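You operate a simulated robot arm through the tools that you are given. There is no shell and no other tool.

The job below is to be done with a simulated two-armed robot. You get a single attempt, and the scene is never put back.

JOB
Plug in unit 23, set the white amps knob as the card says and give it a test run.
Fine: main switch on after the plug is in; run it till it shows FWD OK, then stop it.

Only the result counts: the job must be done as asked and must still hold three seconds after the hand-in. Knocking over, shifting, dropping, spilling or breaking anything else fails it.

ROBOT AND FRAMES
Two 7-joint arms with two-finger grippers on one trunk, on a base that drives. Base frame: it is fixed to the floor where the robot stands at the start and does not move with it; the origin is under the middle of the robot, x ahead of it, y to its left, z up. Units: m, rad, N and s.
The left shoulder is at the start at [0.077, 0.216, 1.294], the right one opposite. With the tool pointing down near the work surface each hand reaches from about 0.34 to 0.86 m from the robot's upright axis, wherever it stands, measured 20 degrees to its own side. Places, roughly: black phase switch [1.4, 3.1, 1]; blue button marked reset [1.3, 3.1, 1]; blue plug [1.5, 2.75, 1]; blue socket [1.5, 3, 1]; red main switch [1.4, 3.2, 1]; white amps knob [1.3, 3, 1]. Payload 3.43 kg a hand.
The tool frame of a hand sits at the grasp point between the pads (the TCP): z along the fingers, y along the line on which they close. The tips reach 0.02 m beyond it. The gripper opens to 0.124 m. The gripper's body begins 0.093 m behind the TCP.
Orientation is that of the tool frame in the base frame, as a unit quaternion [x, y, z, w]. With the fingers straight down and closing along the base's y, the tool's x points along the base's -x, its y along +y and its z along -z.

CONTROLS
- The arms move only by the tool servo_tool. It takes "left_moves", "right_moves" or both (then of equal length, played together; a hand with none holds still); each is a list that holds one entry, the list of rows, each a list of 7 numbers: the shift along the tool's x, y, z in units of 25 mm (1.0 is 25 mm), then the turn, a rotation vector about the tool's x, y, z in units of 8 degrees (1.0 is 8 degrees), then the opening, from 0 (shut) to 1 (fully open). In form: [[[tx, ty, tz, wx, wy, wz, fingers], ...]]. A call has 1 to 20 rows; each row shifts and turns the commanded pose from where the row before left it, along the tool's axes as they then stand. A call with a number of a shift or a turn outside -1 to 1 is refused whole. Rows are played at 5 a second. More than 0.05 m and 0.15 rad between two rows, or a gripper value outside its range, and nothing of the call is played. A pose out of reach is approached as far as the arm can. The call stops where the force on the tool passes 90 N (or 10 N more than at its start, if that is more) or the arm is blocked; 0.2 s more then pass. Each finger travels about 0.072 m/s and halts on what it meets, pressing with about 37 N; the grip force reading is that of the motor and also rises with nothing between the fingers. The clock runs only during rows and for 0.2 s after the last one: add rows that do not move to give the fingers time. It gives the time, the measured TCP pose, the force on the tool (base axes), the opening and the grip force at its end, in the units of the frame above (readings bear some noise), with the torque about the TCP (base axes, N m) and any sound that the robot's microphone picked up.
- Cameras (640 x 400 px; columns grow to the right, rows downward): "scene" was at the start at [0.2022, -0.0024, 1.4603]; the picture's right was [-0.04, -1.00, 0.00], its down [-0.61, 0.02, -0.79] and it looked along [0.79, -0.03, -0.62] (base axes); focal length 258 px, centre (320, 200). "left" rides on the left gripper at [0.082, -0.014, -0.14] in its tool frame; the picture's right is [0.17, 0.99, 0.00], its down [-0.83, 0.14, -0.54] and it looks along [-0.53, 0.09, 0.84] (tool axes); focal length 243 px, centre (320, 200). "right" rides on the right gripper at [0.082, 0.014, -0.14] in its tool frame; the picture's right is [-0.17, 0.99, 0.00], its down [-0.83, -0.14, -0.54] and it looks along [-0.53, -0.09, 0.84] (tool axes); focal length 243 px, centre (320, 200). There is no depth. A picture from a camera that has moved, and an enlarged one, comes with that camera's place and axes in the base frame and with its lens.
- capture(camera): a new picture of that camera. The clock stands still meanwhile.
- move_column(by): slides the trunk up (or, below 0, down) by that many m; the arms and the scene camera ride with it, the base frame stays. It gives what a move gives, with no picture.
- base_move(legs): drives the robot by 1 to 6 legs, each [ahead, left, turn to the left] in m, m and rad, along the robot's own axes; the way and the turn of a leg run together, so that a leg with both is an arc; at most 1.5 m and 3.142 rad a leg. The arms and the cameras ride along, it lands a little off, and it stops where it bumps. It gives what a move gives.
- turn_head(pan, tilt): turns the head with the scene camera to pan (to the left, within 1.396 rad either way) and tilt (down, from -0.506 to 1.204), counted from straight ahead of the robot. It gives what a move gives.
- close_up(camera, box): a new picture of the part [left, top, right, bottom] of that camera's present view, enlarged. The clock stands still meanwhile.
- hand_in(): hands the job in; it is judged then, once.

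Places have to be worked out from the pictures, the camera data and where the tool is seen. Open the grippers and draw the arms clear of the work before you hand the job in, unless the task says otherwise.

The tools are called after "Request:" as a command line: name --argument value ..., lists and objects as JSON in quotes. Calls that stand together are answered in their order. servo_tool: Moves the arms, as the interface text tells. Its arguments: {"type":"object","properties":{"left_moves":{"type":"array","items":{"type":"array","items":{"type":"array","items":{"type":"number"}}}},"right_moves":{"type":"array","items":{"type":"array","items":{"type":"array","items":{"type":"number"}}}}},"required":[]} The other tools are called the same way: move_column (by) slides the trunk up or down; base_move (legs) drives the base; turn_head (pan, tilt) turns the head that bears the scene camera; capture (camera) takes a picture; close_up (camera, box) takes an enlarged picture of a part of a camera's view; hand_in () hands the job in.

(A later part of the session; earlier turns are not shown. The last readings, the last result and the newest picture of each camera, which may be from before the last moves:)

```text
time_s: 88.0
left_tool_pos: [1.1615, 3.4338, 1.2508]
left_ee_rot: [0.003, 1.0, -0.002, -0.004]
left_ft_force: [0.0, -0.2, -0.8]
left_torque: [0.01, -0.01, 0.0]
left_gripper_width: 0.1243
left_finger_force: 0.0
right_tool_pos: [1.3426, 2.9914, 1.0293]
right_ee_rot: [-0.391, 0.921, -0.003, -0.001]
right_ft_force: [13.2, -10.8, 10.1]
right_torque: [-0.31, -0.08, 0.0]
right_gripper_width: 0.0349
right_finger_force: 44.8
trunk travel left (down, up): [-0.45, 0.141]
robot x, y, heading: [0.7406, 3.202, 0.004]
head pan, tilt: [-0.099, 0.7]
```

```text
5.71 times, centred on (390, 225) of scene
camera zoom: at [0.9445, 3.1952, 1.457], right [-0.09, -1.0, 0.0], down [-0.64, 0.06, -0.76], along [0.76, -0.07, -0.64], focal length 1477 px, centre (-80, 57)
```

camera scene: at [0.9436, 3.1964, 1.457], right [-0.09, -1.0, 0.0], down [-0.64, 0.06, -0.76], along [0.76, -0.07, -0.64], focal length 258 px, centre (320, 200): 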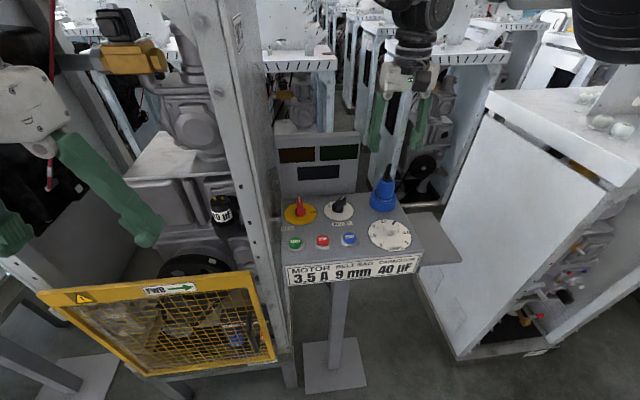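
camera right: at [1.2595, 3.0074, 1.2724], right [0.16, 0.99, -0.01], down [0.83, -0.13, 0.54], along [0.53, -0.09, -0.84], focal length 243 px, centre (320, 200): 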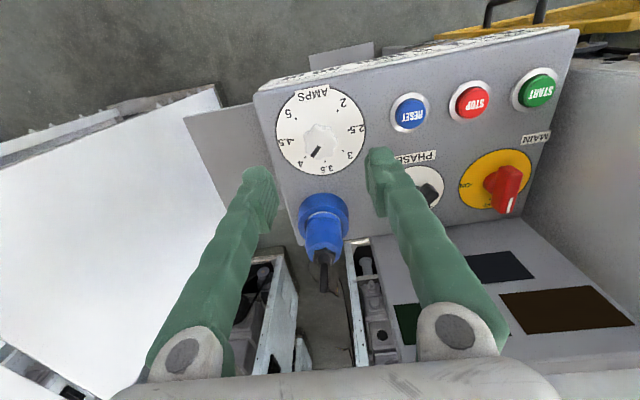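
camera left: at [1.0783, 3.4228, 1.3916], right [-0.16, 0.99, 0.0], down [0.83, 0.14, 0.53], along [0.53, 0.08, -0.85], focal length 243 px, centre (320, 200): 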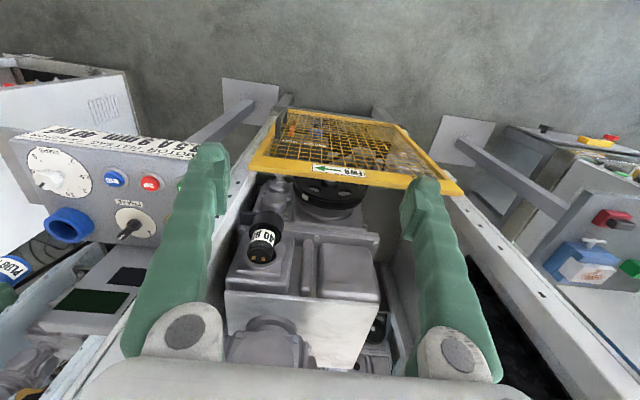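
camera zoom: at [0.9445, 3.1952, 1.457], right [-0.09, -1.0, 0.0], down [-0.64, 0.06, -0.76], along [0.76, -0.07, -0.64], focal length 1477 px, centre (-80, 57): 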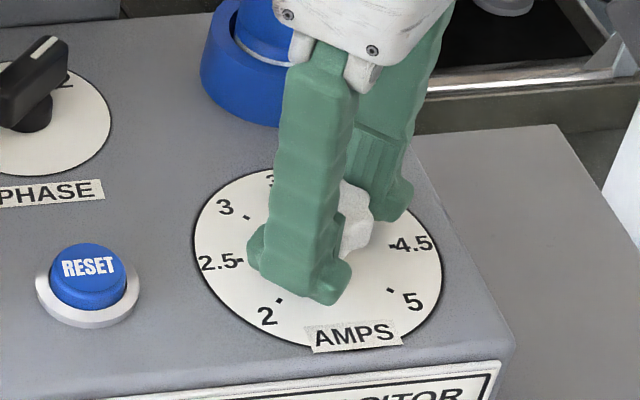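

The knob turned along with the hand by about 45°. I open, rise, and inspect where the mark points.

Request:
servo_tool --right_moves '[[[0, 0, 0, 0, 0, 0, 0.35], [0, 0, 0, 0, 0, 0, 0.52], [0, 0, 0, 0, 0, 0, 0.52], [0, 0, -0.8, 0, 0, 0, 0.52], [0, 0, -0.9, 0, 0, 0, 0.52], [0, 0, -0.9, 0, 0, 0, 0.52], [0, 0, -0.9, 0, 0, 0, 0.52], [0, 0, -0.9, 0, 0, 0, 0.52], [0, 0, 0, 0, 0, 0, 0.52]]]'

Request:
close_up --camera "right" --box '[260, 80, 380, 180]'

Request:
close_up --camera "scene" --box '[350, 190, 430, 260]'

```text
time_s: 90.0
left_tool_pos: [1.1598, 3.4351, 1.2498]
left_ee_rot: [0.001, 1.0, -0.002, -0.004]
left_ft_force: [0.6, -0.6, 0.0]
left_torque: [-0.02, -0.01, 0.04]
left_gripper_width: 0.1239
left_finger_force: 0.0
right_tool_pos: [1.3409, 2.9916, 1.1379]
right_ee_rot: [-0.391, 0.92, -0.002, -0.002]
right_ft_force: [0.3, -0.5, -0.4]
right_torque: [-0.02, 0.0, 0.0]
right_gripper_width: 0.0646
right_finger_force: 0.1
trunk travel left (down, up): [-0.45, 0.141]
robot x, y, heading: [0.7433, 3.2017, 0.008]
head pan, tilt: [-0.099, 0.7]
```

```text
4.00 times, centred on (320, 130) of right
camera zoom: at [1.2752, 2.9425, 1.2788], right [-0.59, 0.8, 0.0], down [0.68, 0.5, 0.53], along [0.43, 0.32, -0.84], focal length 970 px, centre (320, 480)
```

zoom: 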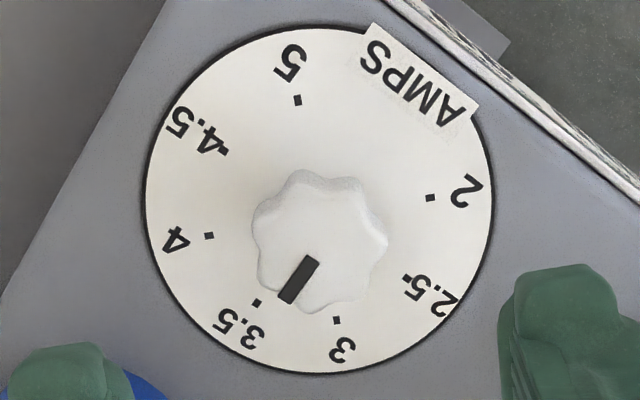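

```text
5.71 times, centred on (390, 225) of scene
camera zoom: at [0.9438, 3.1964, 1.457], right [-0.09, -1.0, 0.0], down [-0.64, 0.06, -0.76], along [0.76, -0.07, -0.64], focal length 1477 px, centre (-80, 57)
```

zoom: 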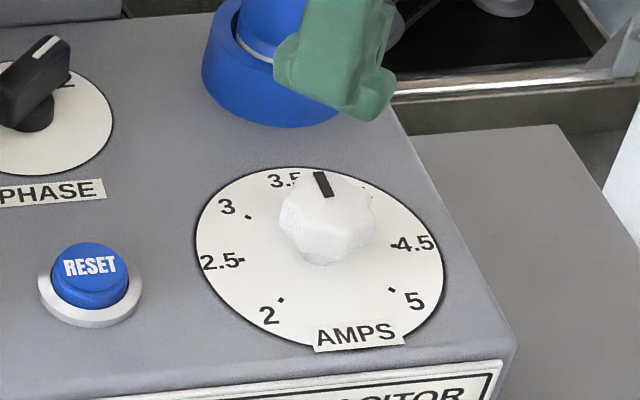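

The mark now points at 3.5. Next is the main switch at about (1.433, 3.201), which must turn clockwise from OFF toward ON. I bring the right hand, turned to the comfortable 90° yaw with fingers shut, above that area for a close look.

Request:
servo_tool --right_moves '[[[0, 0, -1, 0, 0, 0, 0.3], [0, 0, -1, 0, 0, 0, 0.1], [0, 0, -0.6, 0, 0, 0, 0], [0, 0, 0, 0, 0, -0.92, 0], [0, 0, 0, 0, 0, -0.92, 0], [0, 0, 0, 0, 0, -0.92, 0], [0, 0, 0, 0, 0, -0.92, 0], [0, 0, 0, 0, 0, -0.92, 0], [0, 0, 0, 0, 0, -0.92, 0], [-0.914, -0.343, 0, 0, 0, 0, 0], [-0.914, -0.343, 0, 0, 0, 0, 0], [-0.914, -0.343, 0, 0, 0, 0, 0], [-0.914, -0.343, 0, 0, 0, 0, 0], [-0.914, -0.343, 0, 0, 0, 0, 0], [-0.914, -0.343, 0, 0, 0, 0, 0], [0, 0, 0, 0, 0, 0, 0]]]'

Request:
capture --camera "right"

Request:
capture --camera "scene"

```text
time_s: 93.4
left_tool_pos: [1.1601, 3.4327, 1.2516]
left_ee_rot: [0.002, 1.0, -0.003, -0.003]
left_ft_force: [-0.2, -0.9, 0.2]
left_torque: [0.0, -0.01, -0.01]
left_gripper_width: 0.1238
left_finger_force: 0.1
right_tool_pos: [1.391, 3.1278, 1.2058]
right_ee_rot: [-0.706, 0.708, 0.0, 0.001]
right_ft_force: [-0.5, -0.1, 0.6]
right_torque: [0.04, -0.01, -0.01]
right_gripper_width: 0.0
right_finger_force: 34.5
trunk travel left (down, up): [-0.45, 0.141]
robot x, y, heading: [0.7377, 3.2036, 0.004]
head pan, tilt: [-0.099, 0.7]
```

```text
taken
camera right: at [1.3789, 3.0452, 1.3464], right [-0.99, 0.17, 0.0], down [0.14, 0.83, 0.54], along [0.09, 0.53, -0.84], focal length 243 px, centre (320, 200)
```

right: 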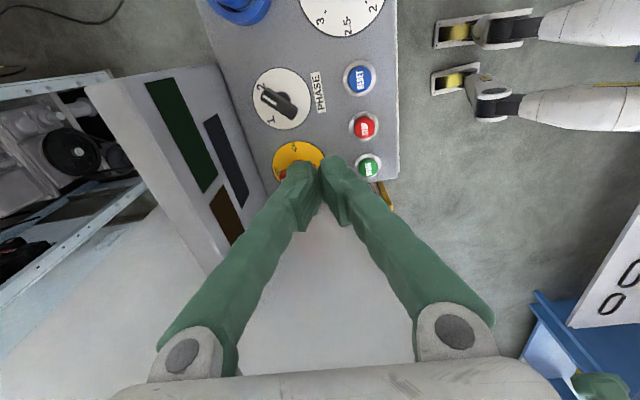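

```text
taken
camera scene: at [0.9433, 3.1955, 1.4571], right [-0.09, -1.0, 0.0], down [-0.64, 0.06, -0.76], along [0.76, -0.07, -0.64], focal length 258 px, centre (320, 200)
```

scene: 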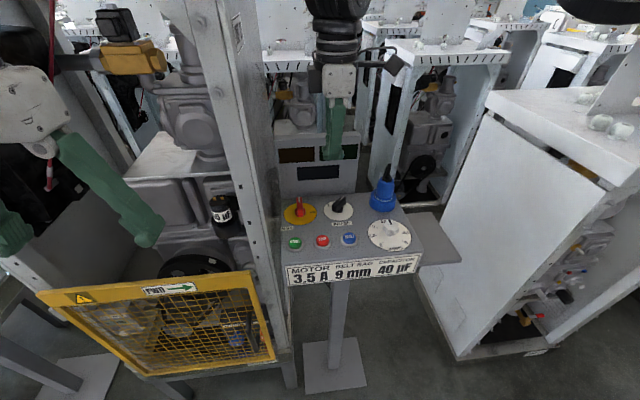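

Enlarging the main switch region in both views to get the handle's shape and angle.

Request:
close_up --camera "scene" --box '[270, 185, 350, 255]'

Request:
close_up --camera "right" --box '[230, 50, 400, 200]'

Request:
close_up --camera "left" --box '[0, 120, 300, 320]'

```text
5.71 times, centred on (310, 220) of scene
camera zoom: at [0.9433, 3.1955, 1.4571], right [-0.09, -1.0, 0.0], down [-0.64, 0.06, -0.76], along [0.76, -0.07, -0.64], focal length 1477 px, centre (377, 86)
```

zoom: 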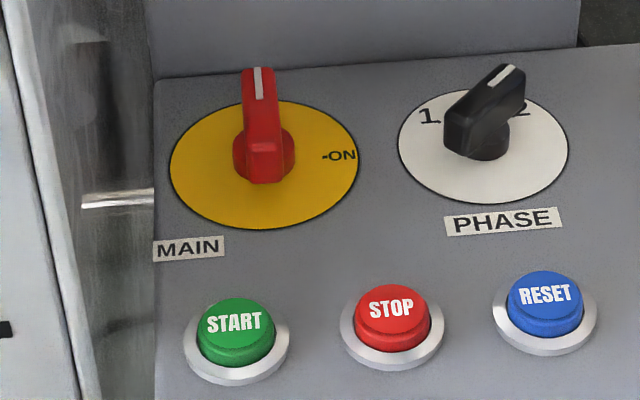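

```text
2.67 times, centred on (315, 125) of right
camera zoom: at [1.3789, 3.0452, 1.3464], right [-0.99, 0.17, 0.0], down [0.14, 0.83, 0.54], along [0.09, 0.53, -0.84], focal length 647 px, centre (333, 400)
```

zoom: 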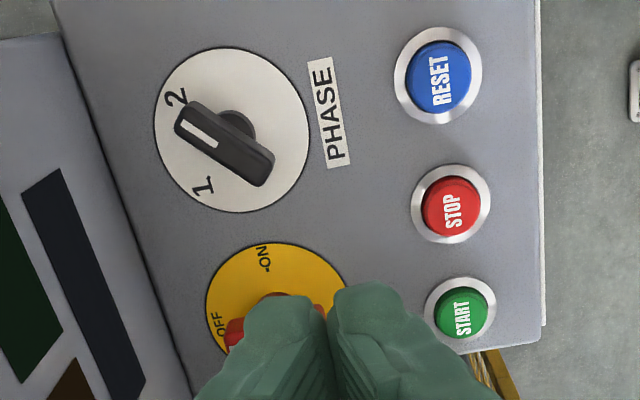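

```text
2.00 times, centred on (150, 220) of left
camera zoom: at [1.0783, 3.4221, 1.3917], right [-0.16, 0.99, 0.0], down [0.83, 0.14, 0.53], along [0.53, 0.08, -0.85], focal length 485 px, centre (660, 160)
```

zoom: 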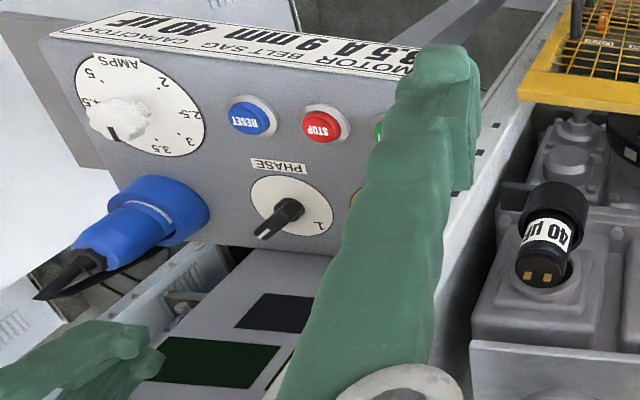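

Handle: bar about 52 mm long, 17 mm wide, z 1.015 to 1.038, pointing to OFF (+x), with ON 90° clockwise toward -y. The tall cabinet wall is at y of about 3.255, so I'll push the bar's near end toward +y with shut fingers, leaning the wrist away from the wall by 12°.

Request:
servo_tool --right_moves '[[[-0.75, -0.46, 0, 0, 0, 0, 0], [-0.75, -0.46, 0, 0, 0, 0, 0], [0, 0, 0, 0, -0.75, 0, 0], [0, 0, 0, 0, -0.75, 0, 0], [0, 0, 0, 0, 0, 0, 0]]]'

Request:
capture --camera "scene"

```text
time_s: 94.0
left_tool_pos: [1.1634, 3.4317, 1.2506]
left_ee_rot: [0.003, 1.0, -0.002, -0.003]
left_ft_force: [0.2, -0.2, 0.3]
left_torque: [0.05, 0.04, 0.02]
left_gripper_width: 0.1241
left_finger_force: 0.0
right_tool_pos: [1.4455, 3.0659, 1.2395]
right_ee_rot: [-0.645, 0.761, 0.043, 0.052]
right_ft_force: [0.4, -1.1, 1.1]
right_torque: [0.07, 0.02, -0.01]
right_gripper_width: 0.0
right_finger_force: 34.8
trunk travel left (down, up): [-0.45, 0.141]
robot x, y, heading: [0.7431, 3.2031, 0.007]
head pan, tilt: [-0.099, 0.7]
stopped in row 2 (right hand): the arm was blocked; the commanded pose is now the measured one
```

```text
taken
camera scene: at [0.9455, 3.1933, 1.4567], right [-0.09, -1.0, 0.0], down [-0.64, 0.06, -0.76], along [0.76, -0.07, -0.65], focal length 258 px, centre (320, 200)
```

scene: 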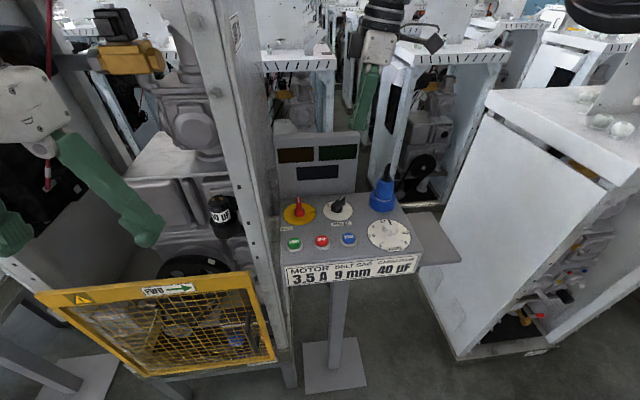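

The right arm gets blocked again near its midline, so the main switch needs the base further left. I bring the right hand back to its own side (leaned posture squared up) and then strafe 0.2 m left.

Request:
servo_tool --right_moves '[[[0.97, 0.21, 0.07, 0, 0, 0, 0], [0.97, 0.21, 0.07, 0, 0, 0, 0], [0.97, 0.21, 0.07, 0, 0, 0, 0], [0.97, 0.21, 0.07, 0, 0, 0, 0], [0.97, 0.21, 0.07, 0, 0, 0, 0], [0.97, 0.21, 0.07, 0, 0, 0, 0], [0, 0, 0, -0.205, -0.255, -0.568, 0], [0, 0, 0, -0.205, -0.255, -0.568, 0], [0, 0, 0, 0, 0, 0, 0]]]'

Request:
turn_head --pan 0.7 --tilt 0.7

Request:
capture --camera "scene"

Request:
capture --camera "left"

```text
time_s: 96.0
left_tool_pos: [1.1588, 3.4362, 1.2515]
left_ee_rot: [0.002, 1.0, -0.003, -0.003]
left_ft_force: [0.5, 0.2, 1.0]
left_torque: [-0.04, 0.0, -0.01]
left_gripper_width: 0.1239
left_finger_force: 0.0
right_tool_pos: [1.3896, 2.9366, 1.2121]
right_ee_rot: [0.703, -0.703, -0.083, -0.064]
right_ft_force: [-0.1, -0.6, 0.0]
right_torque: [-0.02, 0.0, 0.04]
right_gripper_width: 0.0001
right_finger_force: 34.7
trunk travel left (down, up): [-0.45, 0.141]
robot x, y, heading: [0.7428, 3.2041, 0.004]
head pan, tilt: [-0.099, 0.7]
```

```text
time_s: 97.1
left_tool_pos: [1.1586, 3.4356, 1.2503]
left_ee_rot: [0.002, 1.0, -0.003, -0.004]
left_ft_force: [-0.3, -0.2, -0.4]
left_torque: [-0.02, 0.02, -0.05]
left_gripper_width: 0.124
left_finger_force: 0.0
right_tool_pos: [1.3907, 2.9363, 1.2119]
right_ee_rot: [-0.703, 0.704, 0.083, 0.064]
right_ft_force: [0.8, -0.2, 0.4]
right_torque: [0.03, 0.02, 0.0]
right_gripper_width: 0.0
right_finger_force: 34.4
trunk travel left (down, up): [-0.45, 0.141]
robot x, y, heading: [0.7469, 3.2071, 0.002]
head pan, tilt: [0.7, 0.7]
```

```text
taken
camera scene: at [0.9234, 3.2598, 1.4571], right [0.65, -0.76, 0.0], down [-0.49, -0.42, -0.76], along [0.58, 0.5, -0.64], focal length 258 px, centre (320, 200)
```

scene: 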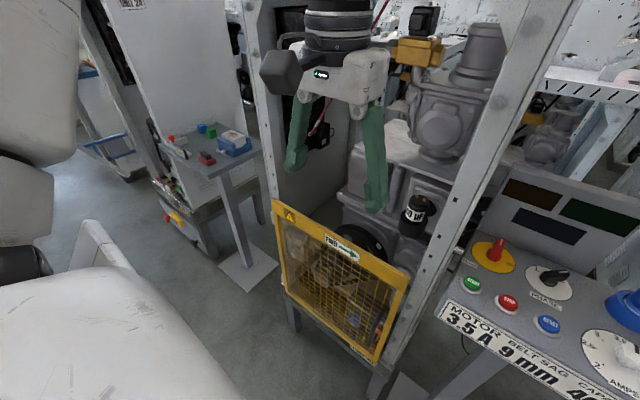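

```text
taken
camera left: at [1.0782, 3.4234, 1.3916], right [-0.16, 0.99, 0.0], down [0.83, 0.14, 0.53], along [0.53, 0.08, -0.85], focal length 243 px, centre (320, 200)
```

left: 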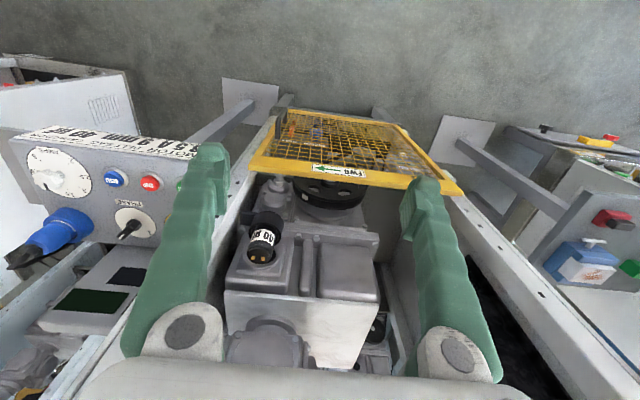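

The left side is free for a further 0.2 m. I strafe left about 0.19 m.

Request:
base_move --legs '[[0, 0.19, 0]]'

Request:
turn_head --pan -0.4 --tilt 0.7

Request:
capture --camera "scene"

Request:
capture --camera "right"

```text
time_s: 100.2
left_tool_pos: [1.1576, 3.6215, 1.2494]
left_ee_rot: [0.0, 1.0, -0.003, -0.003]
left_ft_force: [-0.9, -0.3, 0.4]
left_torque: [-0.02, -0.03, 0.01]
left_gripper_width: 0.1239
left_finger_force: 0.1
right_tool_pos: [1.3901, 3.1239, 1.2121]
right_ee_rot: [0.705, -0.702, -0.083, -0.064]
right_ft_force: [-0.2, -0.3, -0.3]
right_torque: [0.0, 0.0, 0.04]
right_gripper_width: 0.0
right_finger_force: 34.7
trunk travel left (down, up): [-0.45, 0.141]
robot x, y, heading: [0.74, 3.387, 0.008]
head pan, tilt: [0.7, 0.7]
```

```text
time_s: 101.5
left_tool_pos: [1.1576, 3.6212, 1.2512]
left_ee_rot: [0.0, 1.0, -0.002, -0.004]
left_ft_force: [0.2, 0.1, 0.7]
left_torque: [0.04, 0.01, 0.0]
left_gripper_width: 0.1239
left_finger_force: 0.0
right_tool_pos: [1.3901, 3.1238, 1.2121]
right_ee_rot: [0.704, -0.703, -0.082, -0.064]
right_ft_force: [-0.7, 0.4, -0.5]
right_torque: [-0.03, 0.04, -0.03]
right_gripper_width: 0.0
right_finger_force: 34.3
trunk travel left (down, up): [-0.45, 0.141]
robot x, y, heading: [0.7414, 3.3885, 0.01]
head pan, tilt: [-0.4, 0.7]
```

```text
taken
camera scene: at [0.9359, 3.3578, 1.4571], right [-0.38, -0.93, 0.0], down [-0.6, 0.24, -0.76], along [0.71, -0.29, -0.64], focal length 258 px, centre (320, 200)
```

scene: 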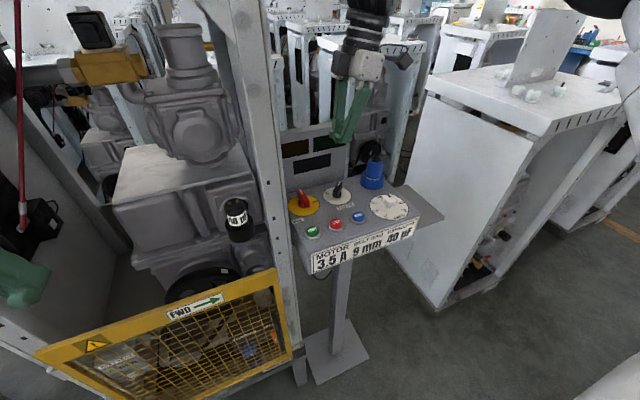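

```text
taken
camera right: at [1.3819, 3.0141, 1.3327], right [-0.99, 0.16, 0.06], down [0.15, 0.7, 0.69], along [0.07, 0.69, -0.72], focal length 243 px, centre (320, 200)
```

right: 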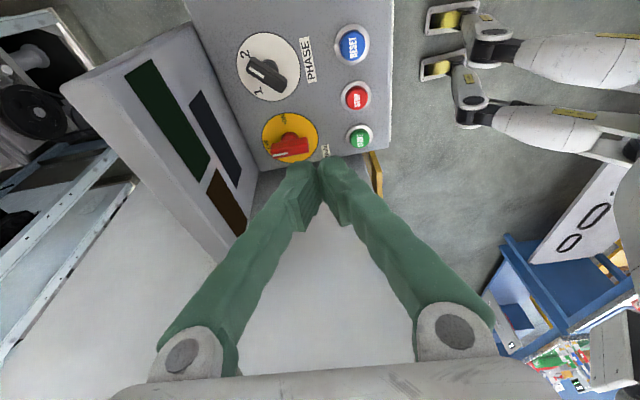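

The hand is leaned as wanted and now sits to the arm's own side of the robot. I go to a point above the near end's -y side at z = 1.12 and check.

Request:
servo_tool --right_moves '[[[-0.174, -0.21, 0.785, 0, 0, 0, 0], [-0.174, -0.21, 0.785, 0, 0, 0, 0], [-0.174, -0.21, 0.785, 0, 0, 0, 0], [-0.174, -0.21, 0.785, 0, 0, 0, 0], [-0.174, -0.21, 0.785, 0, 0, 0, 0], [0, 0, 0, 0, 0, 0, 0]]]'

Request:
close_up --camera "right" --box '[230, 50, 400, 200]'

Request:
close_up --camera "scene" --box '[270, 150, 380, 250]'

```text
time_s: 102.9
left_tool_pos: [1.1571, 3.6214, 1.2512]
left_ee_rot: [0.001, 1.0, -0.003, -0.003]
left_ft_force: [-0.6, -0.2, 0.1]
left_torque: [0.02, -0.04, 0.02]
left_gripper_width: 0.1239
left_finger_force: 0.1
right_tool_pos: [1.4139, 3.165, 1.1195]
right_ee_rot: [0.704, -0.702, -0.083, -0.064]
right_ft_force: [0.3, -0.5, 0.5]
right_torque: [-0.04, 0.0, 0.02]
right_gripper_width: 0.0
right_finger_force: 34.5
trunk travel left (down, up): [-0.45, 0.141]
robot x, y, heading: [0.7405, 3.3834, 0.008]
head pan, tilt: [-0.4, 0.7]
```

```text
2.67 times, centred on (315, 125) of right
camera zoom: at [1.4059, 3.0552, 1.24], right [-0.99, 0.16, 0.06], down [0.15, 0.7, 0.69], along [0.07, 0.69, -0.72], focal length 647 px, centre (333, 400)
```

zoom: 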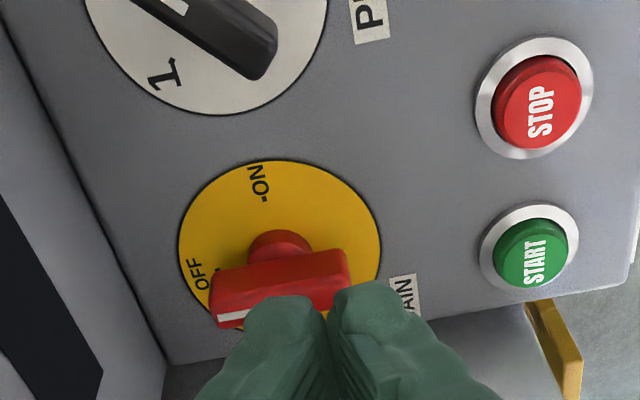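

```text
4.00 times, centred on (325, 200) of scene
camera zoom: at [0.9354, 3.3576, 1.4572], right [-0.38, -0.92, 0.0], down [-0.6, 0.24, -0.77], along [0.71, -0.29, -0.64], focal length 1034 px, centre (300, 200)
```

zoom: 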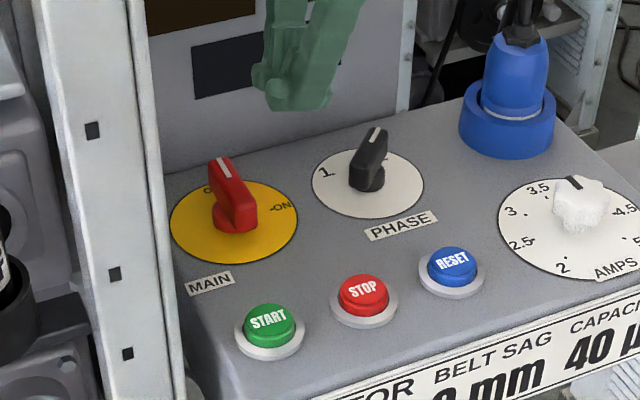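

Estimates hold: dial centre at (1.434, 3.200). I descend to push height (TCP z = 1.042) beside the near end and check clearance.

Request:
servo_tool --right_moves '[[[0.154, -0.02, 0.76, 0, 0, 0, 0], [0.154, -0.02, 0.76, 0, 0, 0, 0], [0.154, -0.02, 0.76, 0, 0, 0, 0], [0.154, -0.02, 0.76, 0, 0, 0, 0], [0, 0, 0, 0, 0, 0, 0]]]'

Request:
close_up --camera "right" --box '[230, 80, 400, 230]'

Request:
close_up --camera "scene" --box '[270, 150, 380, 250]'

```text
time_s: 104.1
left_tool_pos: [1.1572, 3.6215, 1.2501]
left_ee_rot: [-0.001, 1.0, -0.003, -0.003]
left_ft_force: [-0.5, 0.0, 1.1]
left_torque: [0.02, -0.02, 0.01]
left_gripper_width: 0.1241
left_finger_force: 0.1
right_tool_pos: [1.414, 3.1656, 1.0435]
right_ee_rot: [0.704, -0.702, -0.082, -0.064]
right_ft_force: [-0.9, -0.2, 0.1]
right_torque: [0.0, 0.01, 0.0]
right_gripper_width: 0.0
right_finger_force: 34.0
trunk travel left (down, up): [-0.45, 0.141]
robot x, y, heading: [0.7388, 3.3886, 0.007]
head pan, tilt: [-0.4, 0.7]
```

```text
2.67 times, centred on (315, 155) of right
camera zoom: at [1.4045, 3.0566, 1.1632], right [-0.99, 0.16, 0.06], down [0.15, 0.7, 0.69], along [0.07, 0.69, -0.72], focal length 647 px, centre (333, 320)
```

zoom: 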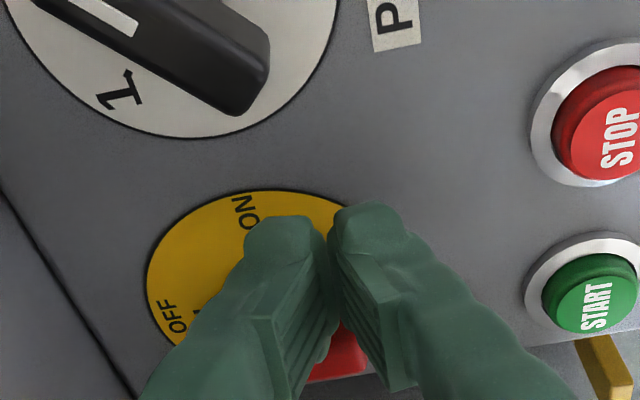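

```text
4.00 times, centred on (325, 200) of scene
camera zoom: at [0.9356, 3.3578, 1.4571], right [-0.38, -0.92, 0.0], down [-0.6, 0.24, -0.77], along [0.71, -0.29, -0.64], focal length 1034 px, centre (300, 200)
```

zoom: 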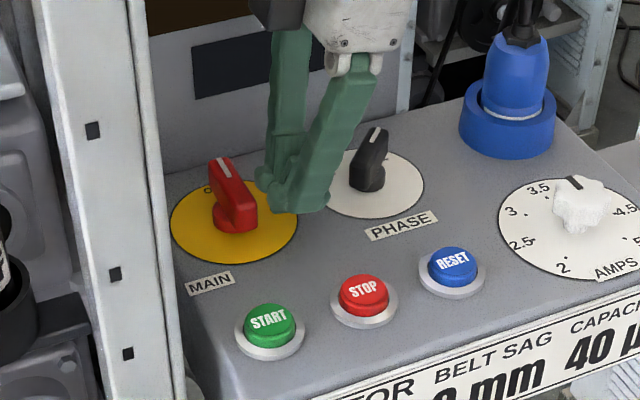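

Closed tips look about 36 mm wide along x, so I shift the fingers 11 mm toward -x to get leverage on the near end, then push slowly toward +y.

Request:
servo_tool --right_moves '[[[0, 0.44, 0.01, 0, 0, 0, 0], [-0.19, 0.01, 0.04, 0, 0, 0, 0], [-0.19, 0.01, 0.04, 0, 0, 0, 0], [-0.19, 0.02, 0.04, 0, 0, 0, 0], [-0.18, 0.02, 0.04, 0, 0, 0, 0], [0, 0, 0, 0, 0, 0, 0]]]'

Request:
close_up --camera "scene" --box '[270, 150, 380, 250]'

```text
time_s: 105.5
left_tool_pos: [1.1573, 3.6205, 1.2506]
left_ee_rot: [0.0, 1.0, -0.002, -0.005]
left_ft_force: [-0.4, 0.3, 0.6]
left_torque: [-0.01, -0.01, -0.02]
left_gripper_width: 0.1239
left_finger_force: 0.1
right_tool_pos: [1.4007, 3.1846, 1.0436]
right_ee_rot: [0.704, -0.702, -0.083, -0.064]
right_ft_force: [-0.8, -1.1, 0.5]
right_torque: [0.01, 0.01, 0.02]
right_gripper_width: 0.0
right_finger_force: 34.7
trunk travel left (down, up): [-0.45, 0.141]
robot x, y, heading: [0.7453, 3.3903, 0.007]
head pan, tilt: [-0.4, 0.7]
```

```text
4.00 times, centred on (325, 200) of scene
camera zoom: at [0.9355, 3.3575, 1.4571], right [-0.38, -0.93, 0.0], down [-0.6, 0.24, -0.77], along [0.71, -0.29, -0.64], focal length 1034 px, centre (300, 200)
```

zoom: 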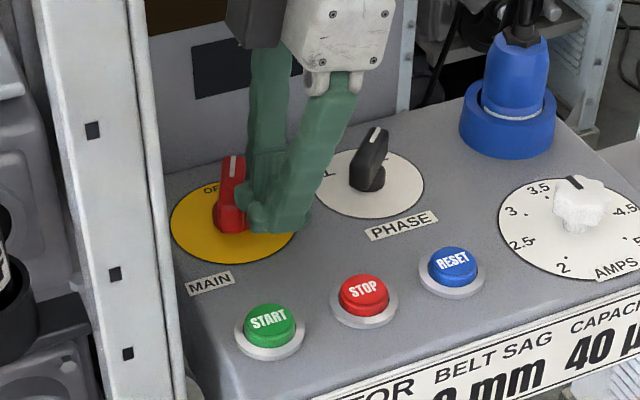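

The handle has started turning with next to no force. I continue along the arc.

Request:
servo_tool --right_moves '[[[-0.2, -0.02, 0.04, 0, 0, 0, 0], [-0.2, -0.04, 0.04, 0, 0, 0, 0], [-0.14, -0.1, 0.03, 0, 0, 0, 0], [-0.1, -0.14, 0.02, 0, 0, 0, 0], [0, 0, 0, 0, 0, 0, 0]]]'

Request:
close_up --camera "scene" --box '[270, 150, 380, 250]'

Request:
close_up --camera "right" --box '[230, 80, 400, 230]'

```text
time_s: 106.7
left_tool_pos: [1.1569, 3.621, 1.2516]
left_ee_rot: [0.0, 1.0, -0.002, -0.003]
left_ft_force: [0.9, -0.4, -0.1]
left_torque: [-0.02, -0.01, -0.02]
left_gripper_width: 0.1238
left_finger_force: 0.0
right_tool_pos: [1.4092, 3.2001, 1.0453]
right_ee_rot: [0.704, -0.702, -0.083, -0.064]
right_ft_force: [-0.2, 0.2, -0.1]
right_torque: [0.01, 0.0, 0.01]
right_gripper_width: 0.0
right_finger_force: 34.0
trunk travel left (down, up): [-0.45, 0.141]
robot x, y, heading: [0.7402, 3.3887, 0.009]
head pan, tilt: [-0.4, 0.7]
```

```text
4.00 times, centred on (325, 200) of scene
camera zoom: at [0.9356, 3.3576, 1.4571], right [-0.38, -0.92, 0.0], down [-0.6, 0.24, -0.77], along [0.71, -0.29, -0.64], focal length 1034 px, centre (300, 200)
```

zoom: 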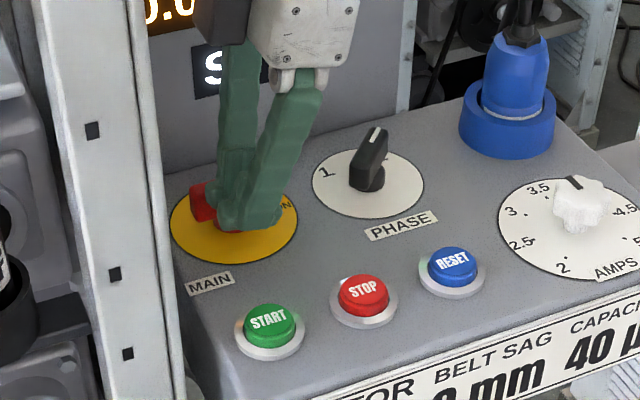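

```text
2.67 times, centred on (315, 155) of right
camera zoom: at [1.4002, 3.0911, 1.1643], right [-0.99, 0.16, 0.06], down [0.15, 0.7, 0.69], along [0.07, 0.69, -0.72], focal length 647 px, centre (333, 320)
```

zoom: 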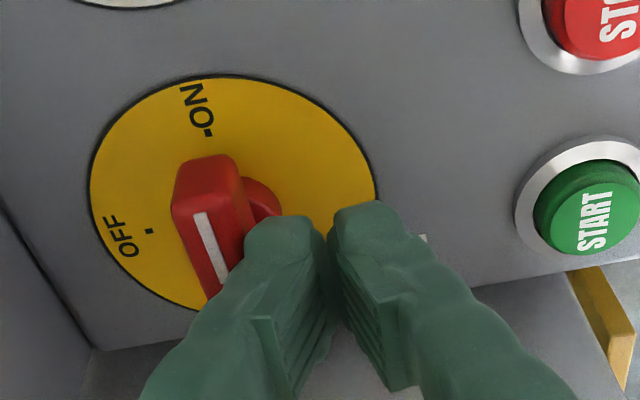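

The displays have lit, so the main is on. I look at the handle angle and the display texts.

Request:
servo_tool --right_moves '[[[0, 0.1, 0, 0, 0, 0, 0], [0.4, 0.6, -0.2, 0, 0, 0, 0], [0.5, 0.3, -1, 0, 0, 0, 0], [0.5, 0, -1, 0, 0, 0, 0], [0.5, 0, -1, 0, 0, 0, 0], [1, 0, -0.5, 0, 0, 0, 0], [1, 0, 0, 0, 0, 0, 0], [0, 0, 0, 0, 0, 0, 0]]]'

Request:
close_up --camera "scene" --box '[260, 120, 400, 250]'

Request:
close_up --camera "right" --box '[180, 20, 400, 220]'

```text
time_s: 108.5
left_tool_pos: [1.1569, 3.6227, 1.2505]
left_ee_rot: [0.0, 1.0, -0.003, -0.004]
left_ft_force: [0.9, -0.2, -0.5]
left_torque: [0.0, -0.02, -0.03]
left_gripper_width: 0.1242
left_finger_force: 0.1
right_tool_pos: [1.3877, 3.0866, 1.114]
right_ee_rot: [0.704, -0.702, -0.083, -0.064]
right_ft_force: [-0.2, -0.4, 0.4]
right_torque: [-0.03, 0.0, 0.02]
right_gripper_width: 0.0
right_finger_force: 34.0
trunk travel left (down, up): [-0.45, 0.141]
robot x, y, heading: [0.7392, 3.3869, 0.007]
head pan, tilt: [-0.4, 0.7]
```

```text
3.08 times, centred on (330, 185) of scene
camera zoom: at [0.9359, 3.3583, 1.4571], right [-0.38, -0.93, 0.0], down [-0.6, 0.24, -0.77], along [0.71, -0.29, -0.64], focal length 795 px, centre (289, 246)
```

zoom: 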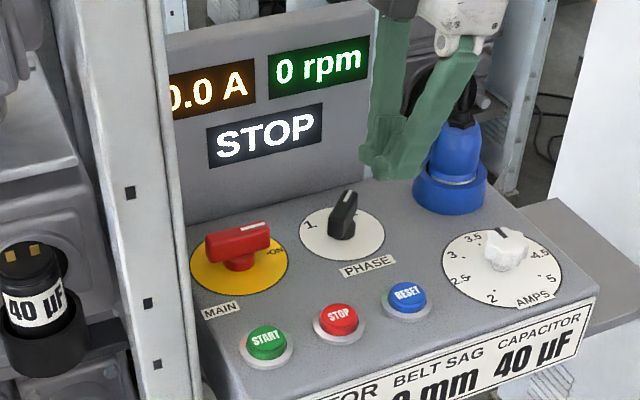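

```text
2.00 times, centred on (290, 120) of right
camera zoom: at [1.3789, 2.9771, 1.2341], right [-0.99, 0.16, 0.06], down [0.15, 0.7, 0.69], along [0.07, 0.69, -0.72], focal length 485 px, centre (380, 360)
```

zoom: 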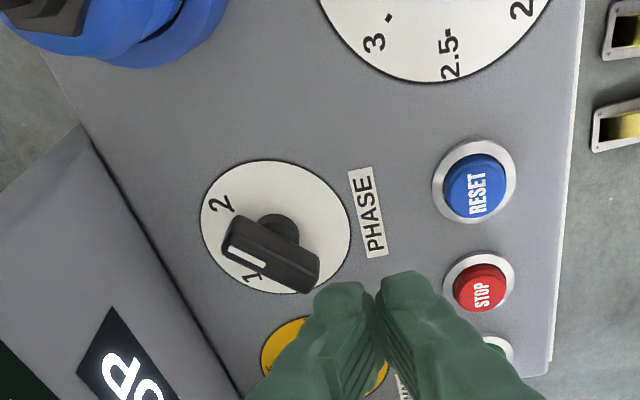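

Display shows 0.0 A, 0 rpm, STOP; main handle points at ON. START is triangulated to about (1.333, 3.213) with its top at z of about 1.01; I move the shut fingers above it.

Request:
servo_tool --right_moves '[[[-0.805, 0.363, 0.342, 0, 0, 0, 0], [-0.805, 0.363, 0.342, 0, 0, 0, 0], [-0.805, 0.363, 0.342, 0, 0, 0, 0], [-0.805, 0.363, 0.342, 0, 0, 0, 0], [-0.805, 0.363, 0.342, 0, 0, 0, 0], [-0.805, 0.363, 0.342, 0, 0, 0, 0], [0, 0, 0, 0, 0, 0, 0]]]'

Request:
close_up --camera "scene" --box '[260, 140, 400, 260]'

Request:
close_up --camera "right" --box '[200, 80, 420, 230]'

```text
time_s: 110.1
left_tool_pos: [1.1564, 3.6218, 1.2499]
left_ee_rot: [0.0, 1.0, -0.002, -0.004]
left_ft_force: [0.4, 0.9, 0.0]
left_torque: [0.02, 0.02, -0.01]
left_gripper_width: 0.1238
left_finger_force: 0.1
right_tool_pos: [1.3304, 3.2119, 1.0882]
right_ee_rot: [0.704, -0.702, -0.082, -0.065]
right_ft_force: [0.2, -0.3, 0.5]
right_torque: [0.03, 0.0, 0.0]
right_gripper_width: 0.0
right_finger_force: 34.3
trunk travel left (down, up): [-0.45, 0.141]
robot x, y, heading: [0.7422, 3.3866, 0.011]
head pan, tilt: [-0.4, 0.7]
```

```text
3.33 times, centred on (330, 200) of scene
camera zoom: at [0.9358, 3.3573, 1.4571], right [-0.38, -0.92, 0.0], down [-0.6, 0.25, -0.76], along [0.71, -0.29, -0.64], focal length 862 px, centre (287, 200)
```

zoom: 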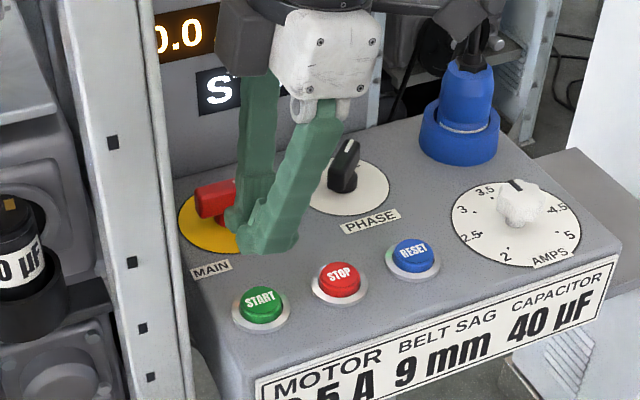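

```text
2.67 times, centred on (310, 155) of right
camera zoom: at [1.3215, 3.1028, 1.2087], right [-0.99, 0.16, 0.06], down [0.15, 0.7, 0.69], along [0.07, 0.69, -0.72], focal length 647 px, centre (347, 320)
```

zoom: 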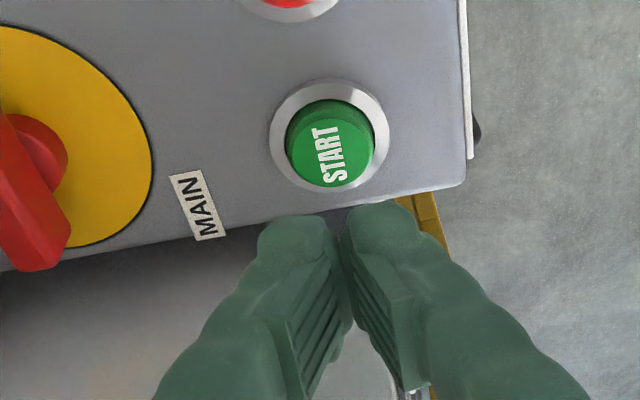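

Refined START position (1.3335, 3.213, top 1.011). I lower onto it and press in small steps.

Request:
servo_tool --right_moves '[[[0.084, -0.057, 0.663, 0, 0, 0, 0], [0.084, -0.057, 0.663, 0, 0, 0, 0], [0.084, -0.057, 0.663, 0, 0, 0, 0], [0.02, 0, 0.098, 0, 0, 0, 0], [0.02, 0, 0.098, 0, 0, 0, 0], [0.02, 0, 0.098, 0, 0, 0, 0], [0, 0, 0, 0, 0, 0, 0]]]'

Request:
close_up --camera "scene" --box '[260, 120, 400, 260]'

```text
time_s: 111.7
left_tool_pos: [1.1562, 3.6228, 1.251]
left_ee_rot: [0.0, 1.0, -0.002, -0.004]
left_ft_force: [0.3, 0.4, -0.2]
left_torque: [0.0, 0.0, 0.0]
left_gripper_width: 0.1242
left_finger_force: 0.1
right_tool_pos: [1.3337, 3.2176, 1.0309]
right_ee_rot: [0.704, -0.702, -0.082, -0.064]
right_ft_force: [-0.5, -0.5, 0.4]
right_torque: [0.03, -0.01, 0.0]
right_gripper_width: 0.0
right_finger_force: 34.2
trunk travel left (down, up): [-0.45, 0.141]
robot x, y, heading: [0.7416, 3.3881, 0.013]
head pan, tilt: [-0.4, 0.7]
```

```text
2.86 times, centred on (330, 190) of scene
camera zoom: at [0.9358, 3.3577, 1.4571], right [-0.38, -0.92, 0.0], down [-0.6, 0.24, -0.77], along [0.71, -0.29, -0.64], focal length 738 px, centre (291, 229)
```

zoom: 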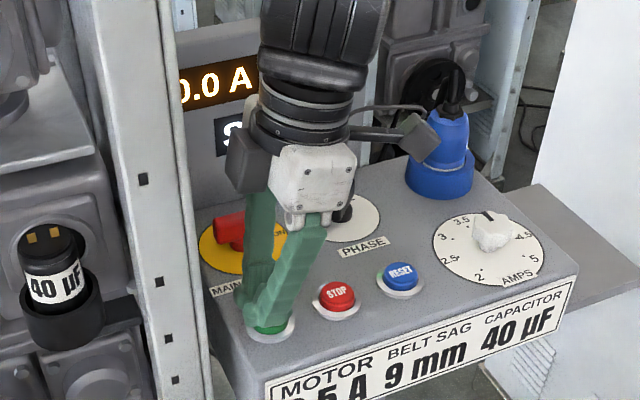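

Tips are right over START without contact yet. I press on in small steps.

Request:
servo_tool --right_moves '[[[0.016, 0, 0.08, 0, 0, 0, 0], [0.016, 0, 0.08, 0, 0, 0, 0], [0.016, 0, 0.08, 0, 0, 0, 0], [0, 0, 0, 0, 0, 0, 0]]]'

Request:
close_up --camera "scene" --box '[260, 120, 400, 260]'

```text
time_s: 112.7
left_tool_pos: [1.1564, 3.6224, 1.2496]
left_ee_rot: [0.001, 1.0, -0.002, -0.004]
left_ft_force: [-0.1, 0.6, -0.2]
left_torque: [0.0, -0.05, -0.01]
left_gripper_width: 0.1241
left_finger_force: 0.0
right_tool_pos: [1.334, 3.2182, 1.0257]
right_ee_rot: [0.704, -0.702, -0.083, -0.064]
right_ft_force: [0.8, -0.1, 2.3]
right_torque: [-0.03, -0.03, -0.03]
right_gripper_width: 0.0057
right_finger_force: 34.4
trunk travel left (down, up): [-0.45, 0.141]
robot x, y, heading: [0.7404, 3.3897, 0.007]
head pan, tilt: [-0.4, 0.7]
heard: click
```

```text
2.86 times, centred on (330, 190) of scene
camera zoom: at [0.9358, 3.3578, 1.4571], right [-0.38, -0.92, 0.0], down [-0.6, 0.24, -0.77], along [0.71, -0.29, -0.64], focal length 738 px, centre (291, 229)
```

zoom: 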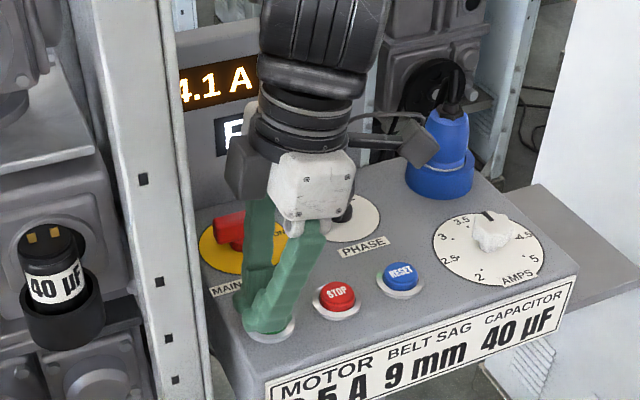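

A click was heard and the ammeter shows 4.1 A with the text starting "F". I lift off and move aside toward STOP to read the display.

Request:
servo_tool --right_moves '[[[-0.1, 0, -0.5, 0, 0, 0, 0], [-0.1, 0, -0.8, 0, 0, 0, 0], [0.8, 0, -0.4, 0, 0, 0, 0], [0.8, 0, 0, 0, 0, 0, 0]]]'

Request:
close_up --camera "scene" --box '[260, 120, 400, 260]'

Request:
close_up --camera "right" --box '[0, 0, 420, 250]'

```text
time_s: 113.7
left_tool_pos: [1.1576, 3.6197, 1.2499]
left_ee_rot: [0.001, 1.0, -0.002, -0.004]
left_ft_force: [-0.5, 0.2, 0.6]
left_torque: [0.03, -0.02, -0.02]
left_gripper_width: 0.124
left_finger_force: 0.0
right_tool_pos: [1.333, 3.1752, 1.0607]
right_ee_rot: [0.704, -0.703, -0.083, -0.064]
right_ft_force: [-0.2, 0.0, -0.2]
right_torque: [0.03, -0.06, 0.01]
right_gripper_width: 0.0002
right_finger_force: 34.5
trunk travel left (down, up): [-0.45, 0.141]
robot x, y, heading: [0.7438, 3.3909, 0.007]
head pan, tilt: [-0.4, 0.7]
```

```text
2.86 times, centred on (330, 190) of scene
camera zoom: at [0.9359, 3.3566, 1.457], right [-0.38, -0.92, 0.0], down [-0.6, 0.25, -0.76], along [0.71, -0.29, -0.64], focal length 738 px, centre (291, 229)
```

zoom: 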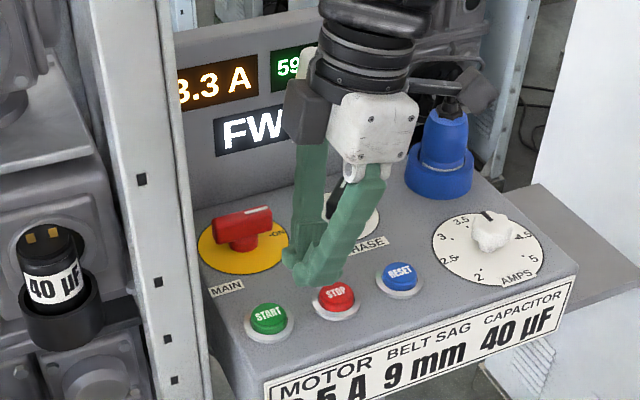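

```text
1.52 times, centred on (210, 125) of right
camera zoom: at [1.3242, 3.0655, 1.1806], right [-0.99, 0.16, 0.06], down [0.15, 0.7, 0.69], along [0.07, 0.69, -0.72], focal length 370 px, centre (488, 314)
```

zoom: 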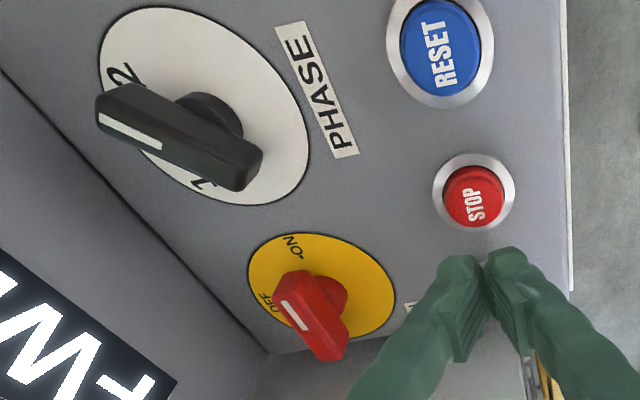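

It runs forward (FWD shown, 3.3 A). I slide further right to uncover the display and wait for FWD OK.

Request:
servo_tool --right_moves '[[[0.8, 0.3, -0.4, 0, 0, 0, 0], [0.8, 0.3, -0.4, 0, 0, 0, 0], [0.8, 0.3, -0.4, 0, 0, 0, 0], [0.8, 0.3, 0, 0, 0, 0, 0], [0, 0, 0, 0, 0, 0, 0]]]'

Request:
close_up --camera "scene" --box '[260, 120, 400, 260]'

```text
time_s: 114.9
left_tool_pos: [1.1578, 3.6226, 1.2504]
left_ee_rot: [0.0, 1.0, -0.003, -0.003]
left_ft_force: [0.2, -0.5, -0.4]
left_torque: [-0.03, 0.02, 0.05]
left_gripper_width: 0.1239
left_finger_force: 0.1
right_tool_pos: [1.3051, 3.0927, 1.0741]
right_ee_rot: [0.704, -0.702, -0.083, -0.064]
right_ft_force: [-0.2, 0.7, 0.0]
right_torque: [0.01, 0.02, -0.01]
right_gripper_width: 0.0
right_finger_force: 34.2
trunk travel left (down, up): [-0.45, 0.141]
robot x, y, heading: [0.7415, 3.3892, 0.01]
head pan, tilt: [-0.4, 0.7]
```

```text
2.86 times, centred on (330, 190) of scene
camera zoom: at [0.9362, 3.3581, 1.457], right [-0.38, -0.92, 0.0], down [-0.6, 0.24, -0.76], along [0.71, -0.29, -0.64], focal length 738 px, centre (291, 229)
```

zoom: 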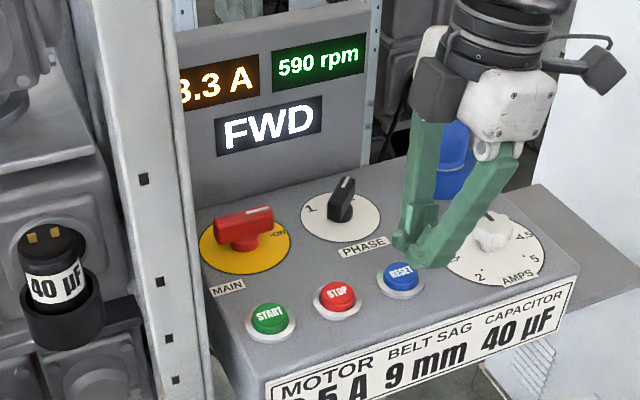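

FWD, 590 rpm, 3.3 A; not yet OK. I wait a couple of seconds with the hand still.

Request:
servo_tool --right_moves '[[[0, 0, 0, 0, 0, 0, 0], [0, 0, 0, 0, 0, 0, 0], [0, 0, 0, 0, 0, 0, 0], [0, 0, 0, 0, 0, 0, 0], [0, 0, 0, 0, 0, 0, 0], [0, 0, 0, 0, 0, 0, 0], [0, 0, 0, 0, 0, 0, 0], [0, 0, 0, 0, 0, 0, 0]]]'

Request:
close_up --camera "scene" --box '[260, 120, 400, 260]'

```text
time_s: 116.7
left_tool_pos: [1.1579, 3.6218, 1.2497]
left_ee_rot: [0.0, 1.0, -0.002, -0.003]
left_ft_force: [-0.4, -0.7, 0.1]
left_torque: [0.02, -0.01, 0.08]
left_gripper_width: 0.1238
left_finger_force: 0.1
right_tool_pos: [1.3054, 3.0926, 1.0743]
right_ee_rot: [0.703, -0.703, -0.082, -0.064]
right_ft_force: [-0.7, -0.1, -1.2]
right_torque: [-0.02, -0.01, 0.06]
right_gripper_width: 0.0
right_finger_force: 34.8
trunk travel left (down, up): [-0.45, 0.141]
robot x, y, heading: [0.7379, 3.392, 0.007]
head pan, tilt: [-0.4, 0.7]
```

```text
2.86 times, centred on (330, 190) of scene
camera zoom: at [0.9359, 3.3577, 1.4571], right [-0.38, -0.92, 0.0], down [-0.6, 0.24, -0.76], along [0.71, -0.29, -0.64], focal length 738 px, centre (291, 229)
```

zoom: 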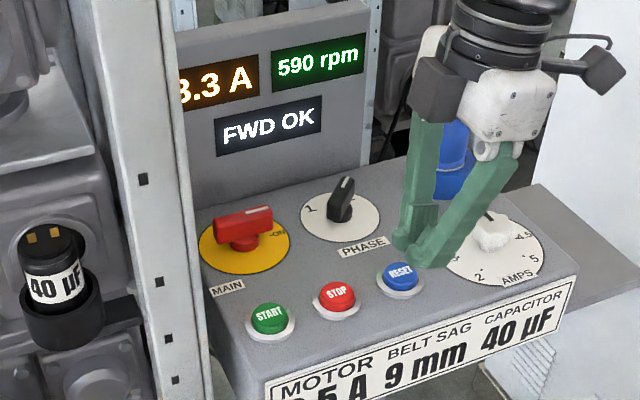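

FWD OK is displayed. Now I move over STOP (about 1.335, 3.149) and lower close to it.

Request:
servo_tool --right_moves '[[[-0.79, -0.385, 0.16, 0, 0, 0, 0], [-0.79, -0.385, 0.16, 0, 0, 0, 0], [-0.79, -0.385, 0.16, 0, 0, 0, 0], [0.148, -0.018, 0.706, 0, 0, 0, 0], [0.148, -0.018, 0.706, 0, 0, 0, 0], [0, 0, 0, 0, 0, 0, 0]]]'

Request:
close_up --camera "scene" --box '[260, 120, 400, 260]'

```text
time_s: 118.1
left_tool_pos: [1.1556, 3.6219, 1.2497]
left_ee_rot: [0.0, 1.0, -0.002, -0.005]
left_ft_force: [-0.7, -0.1, 0.2]
left_torque: [-0.03, -0.01, -0.01]
left_gripper_width: 0.1238
left_finger_force: 0.1
right_tool_pos: [1.3324, 3.1529, 1.0359]
right_ee_rot: [0.704, -0.702, -0.083, -0.064]
right_ft_force: [1.4, 0.1, -0.1]
right_torque: [-0.03, 0.03, 0.01]
right_gripper_width: 0.0
right_finger_force: 34.2
trunk travel left (down, up): [-0.45, 0.141]
robot x, y, heading: [0.7417, 3.3878, 0.008]
head pan, tilt: [-0.4, 0.7]
```

```text
2.86 times, centred on (330, 190) of scene
camera zoom: at [0.9356, 3.3582, 1.4571], right [-0.38, -0.93, 0.0], down [-0.6, 0.24, -0.77], along [0.71, -0.29, -0.64], focal length 738 px, centre (291, 229)
```

zoom: 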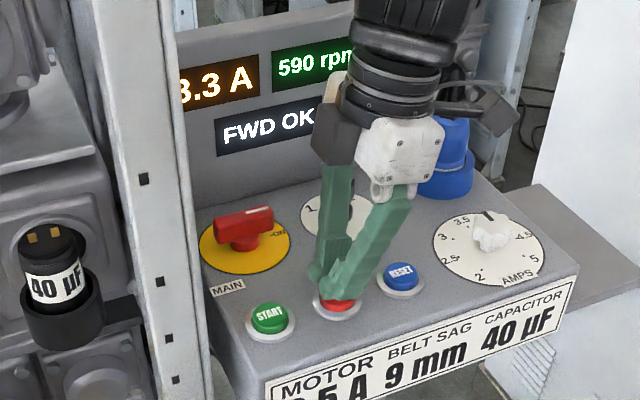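

The tips are right over STOP. I press down about 11 mm in small steps.

Request:
servo_tool --right_moves '[[[0.02, -0.02, 0.12, 0, 0, 0, 0], [0.02, 0, 0.12, 0, 0, 0, 0], [0.016, 0, 0.08, 0, 0, 0, 0], [0.016, 0, 0.08, 0, 0, 0, 0], [0, 0, 0, 0, 0, 0, 0]]]'

Request:
close_up --camera "scene" --box '[260, 120, 400, 260]'

```text
time_s: 119.3
left_tool_pos: [1.1571, 3.6223, 1.2509]
left_ee_rot: [0.0, 1.0, -0.002, -0.003]
left_ft_force: [0.5, -0.3, 0.0]
left_torque: [-0.01, -0.01, -0.04]
left_gripper_width: 0.124
left_finger_force: 0.1
right_tool_pos: [1.334, 3.153, 1.0261]
right_ee_rot: [0.704, -0.703, -0.083, -0.064]
right_ft_force: [0.4, -0.1, 1.7]
right_torque: [-0.02, -0.03, 0.02]
right_gripper_width: 0.0
right_finger_force: 33.9
trunk travel left (down, up): [-0.45, 0.141]
robot x, y, heading: [0.7426, 3.3903, 0.01]
head pan, tilt: [-0.4, 0.7]
heard: click
```

```text
2.86 times, centred on (330, 190) of scene
camera zoom: at [0.9357, 3.3577, 1.4571], right [-0.38, -0.92, 0.0], down [-0.6, 0.24, -0.77], along [0.71, -0.29, -0.64], focal length 738 px, centre (291, 229)
```

zoom: 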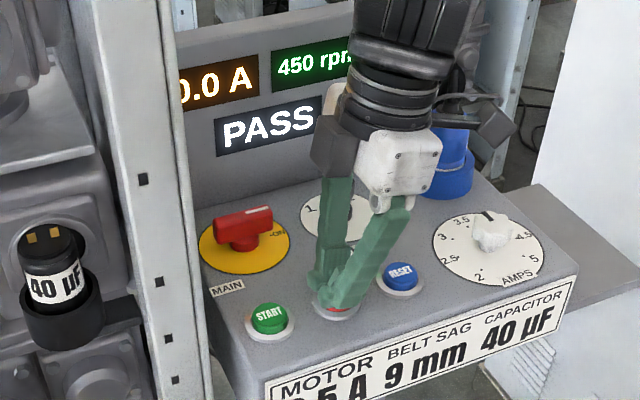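

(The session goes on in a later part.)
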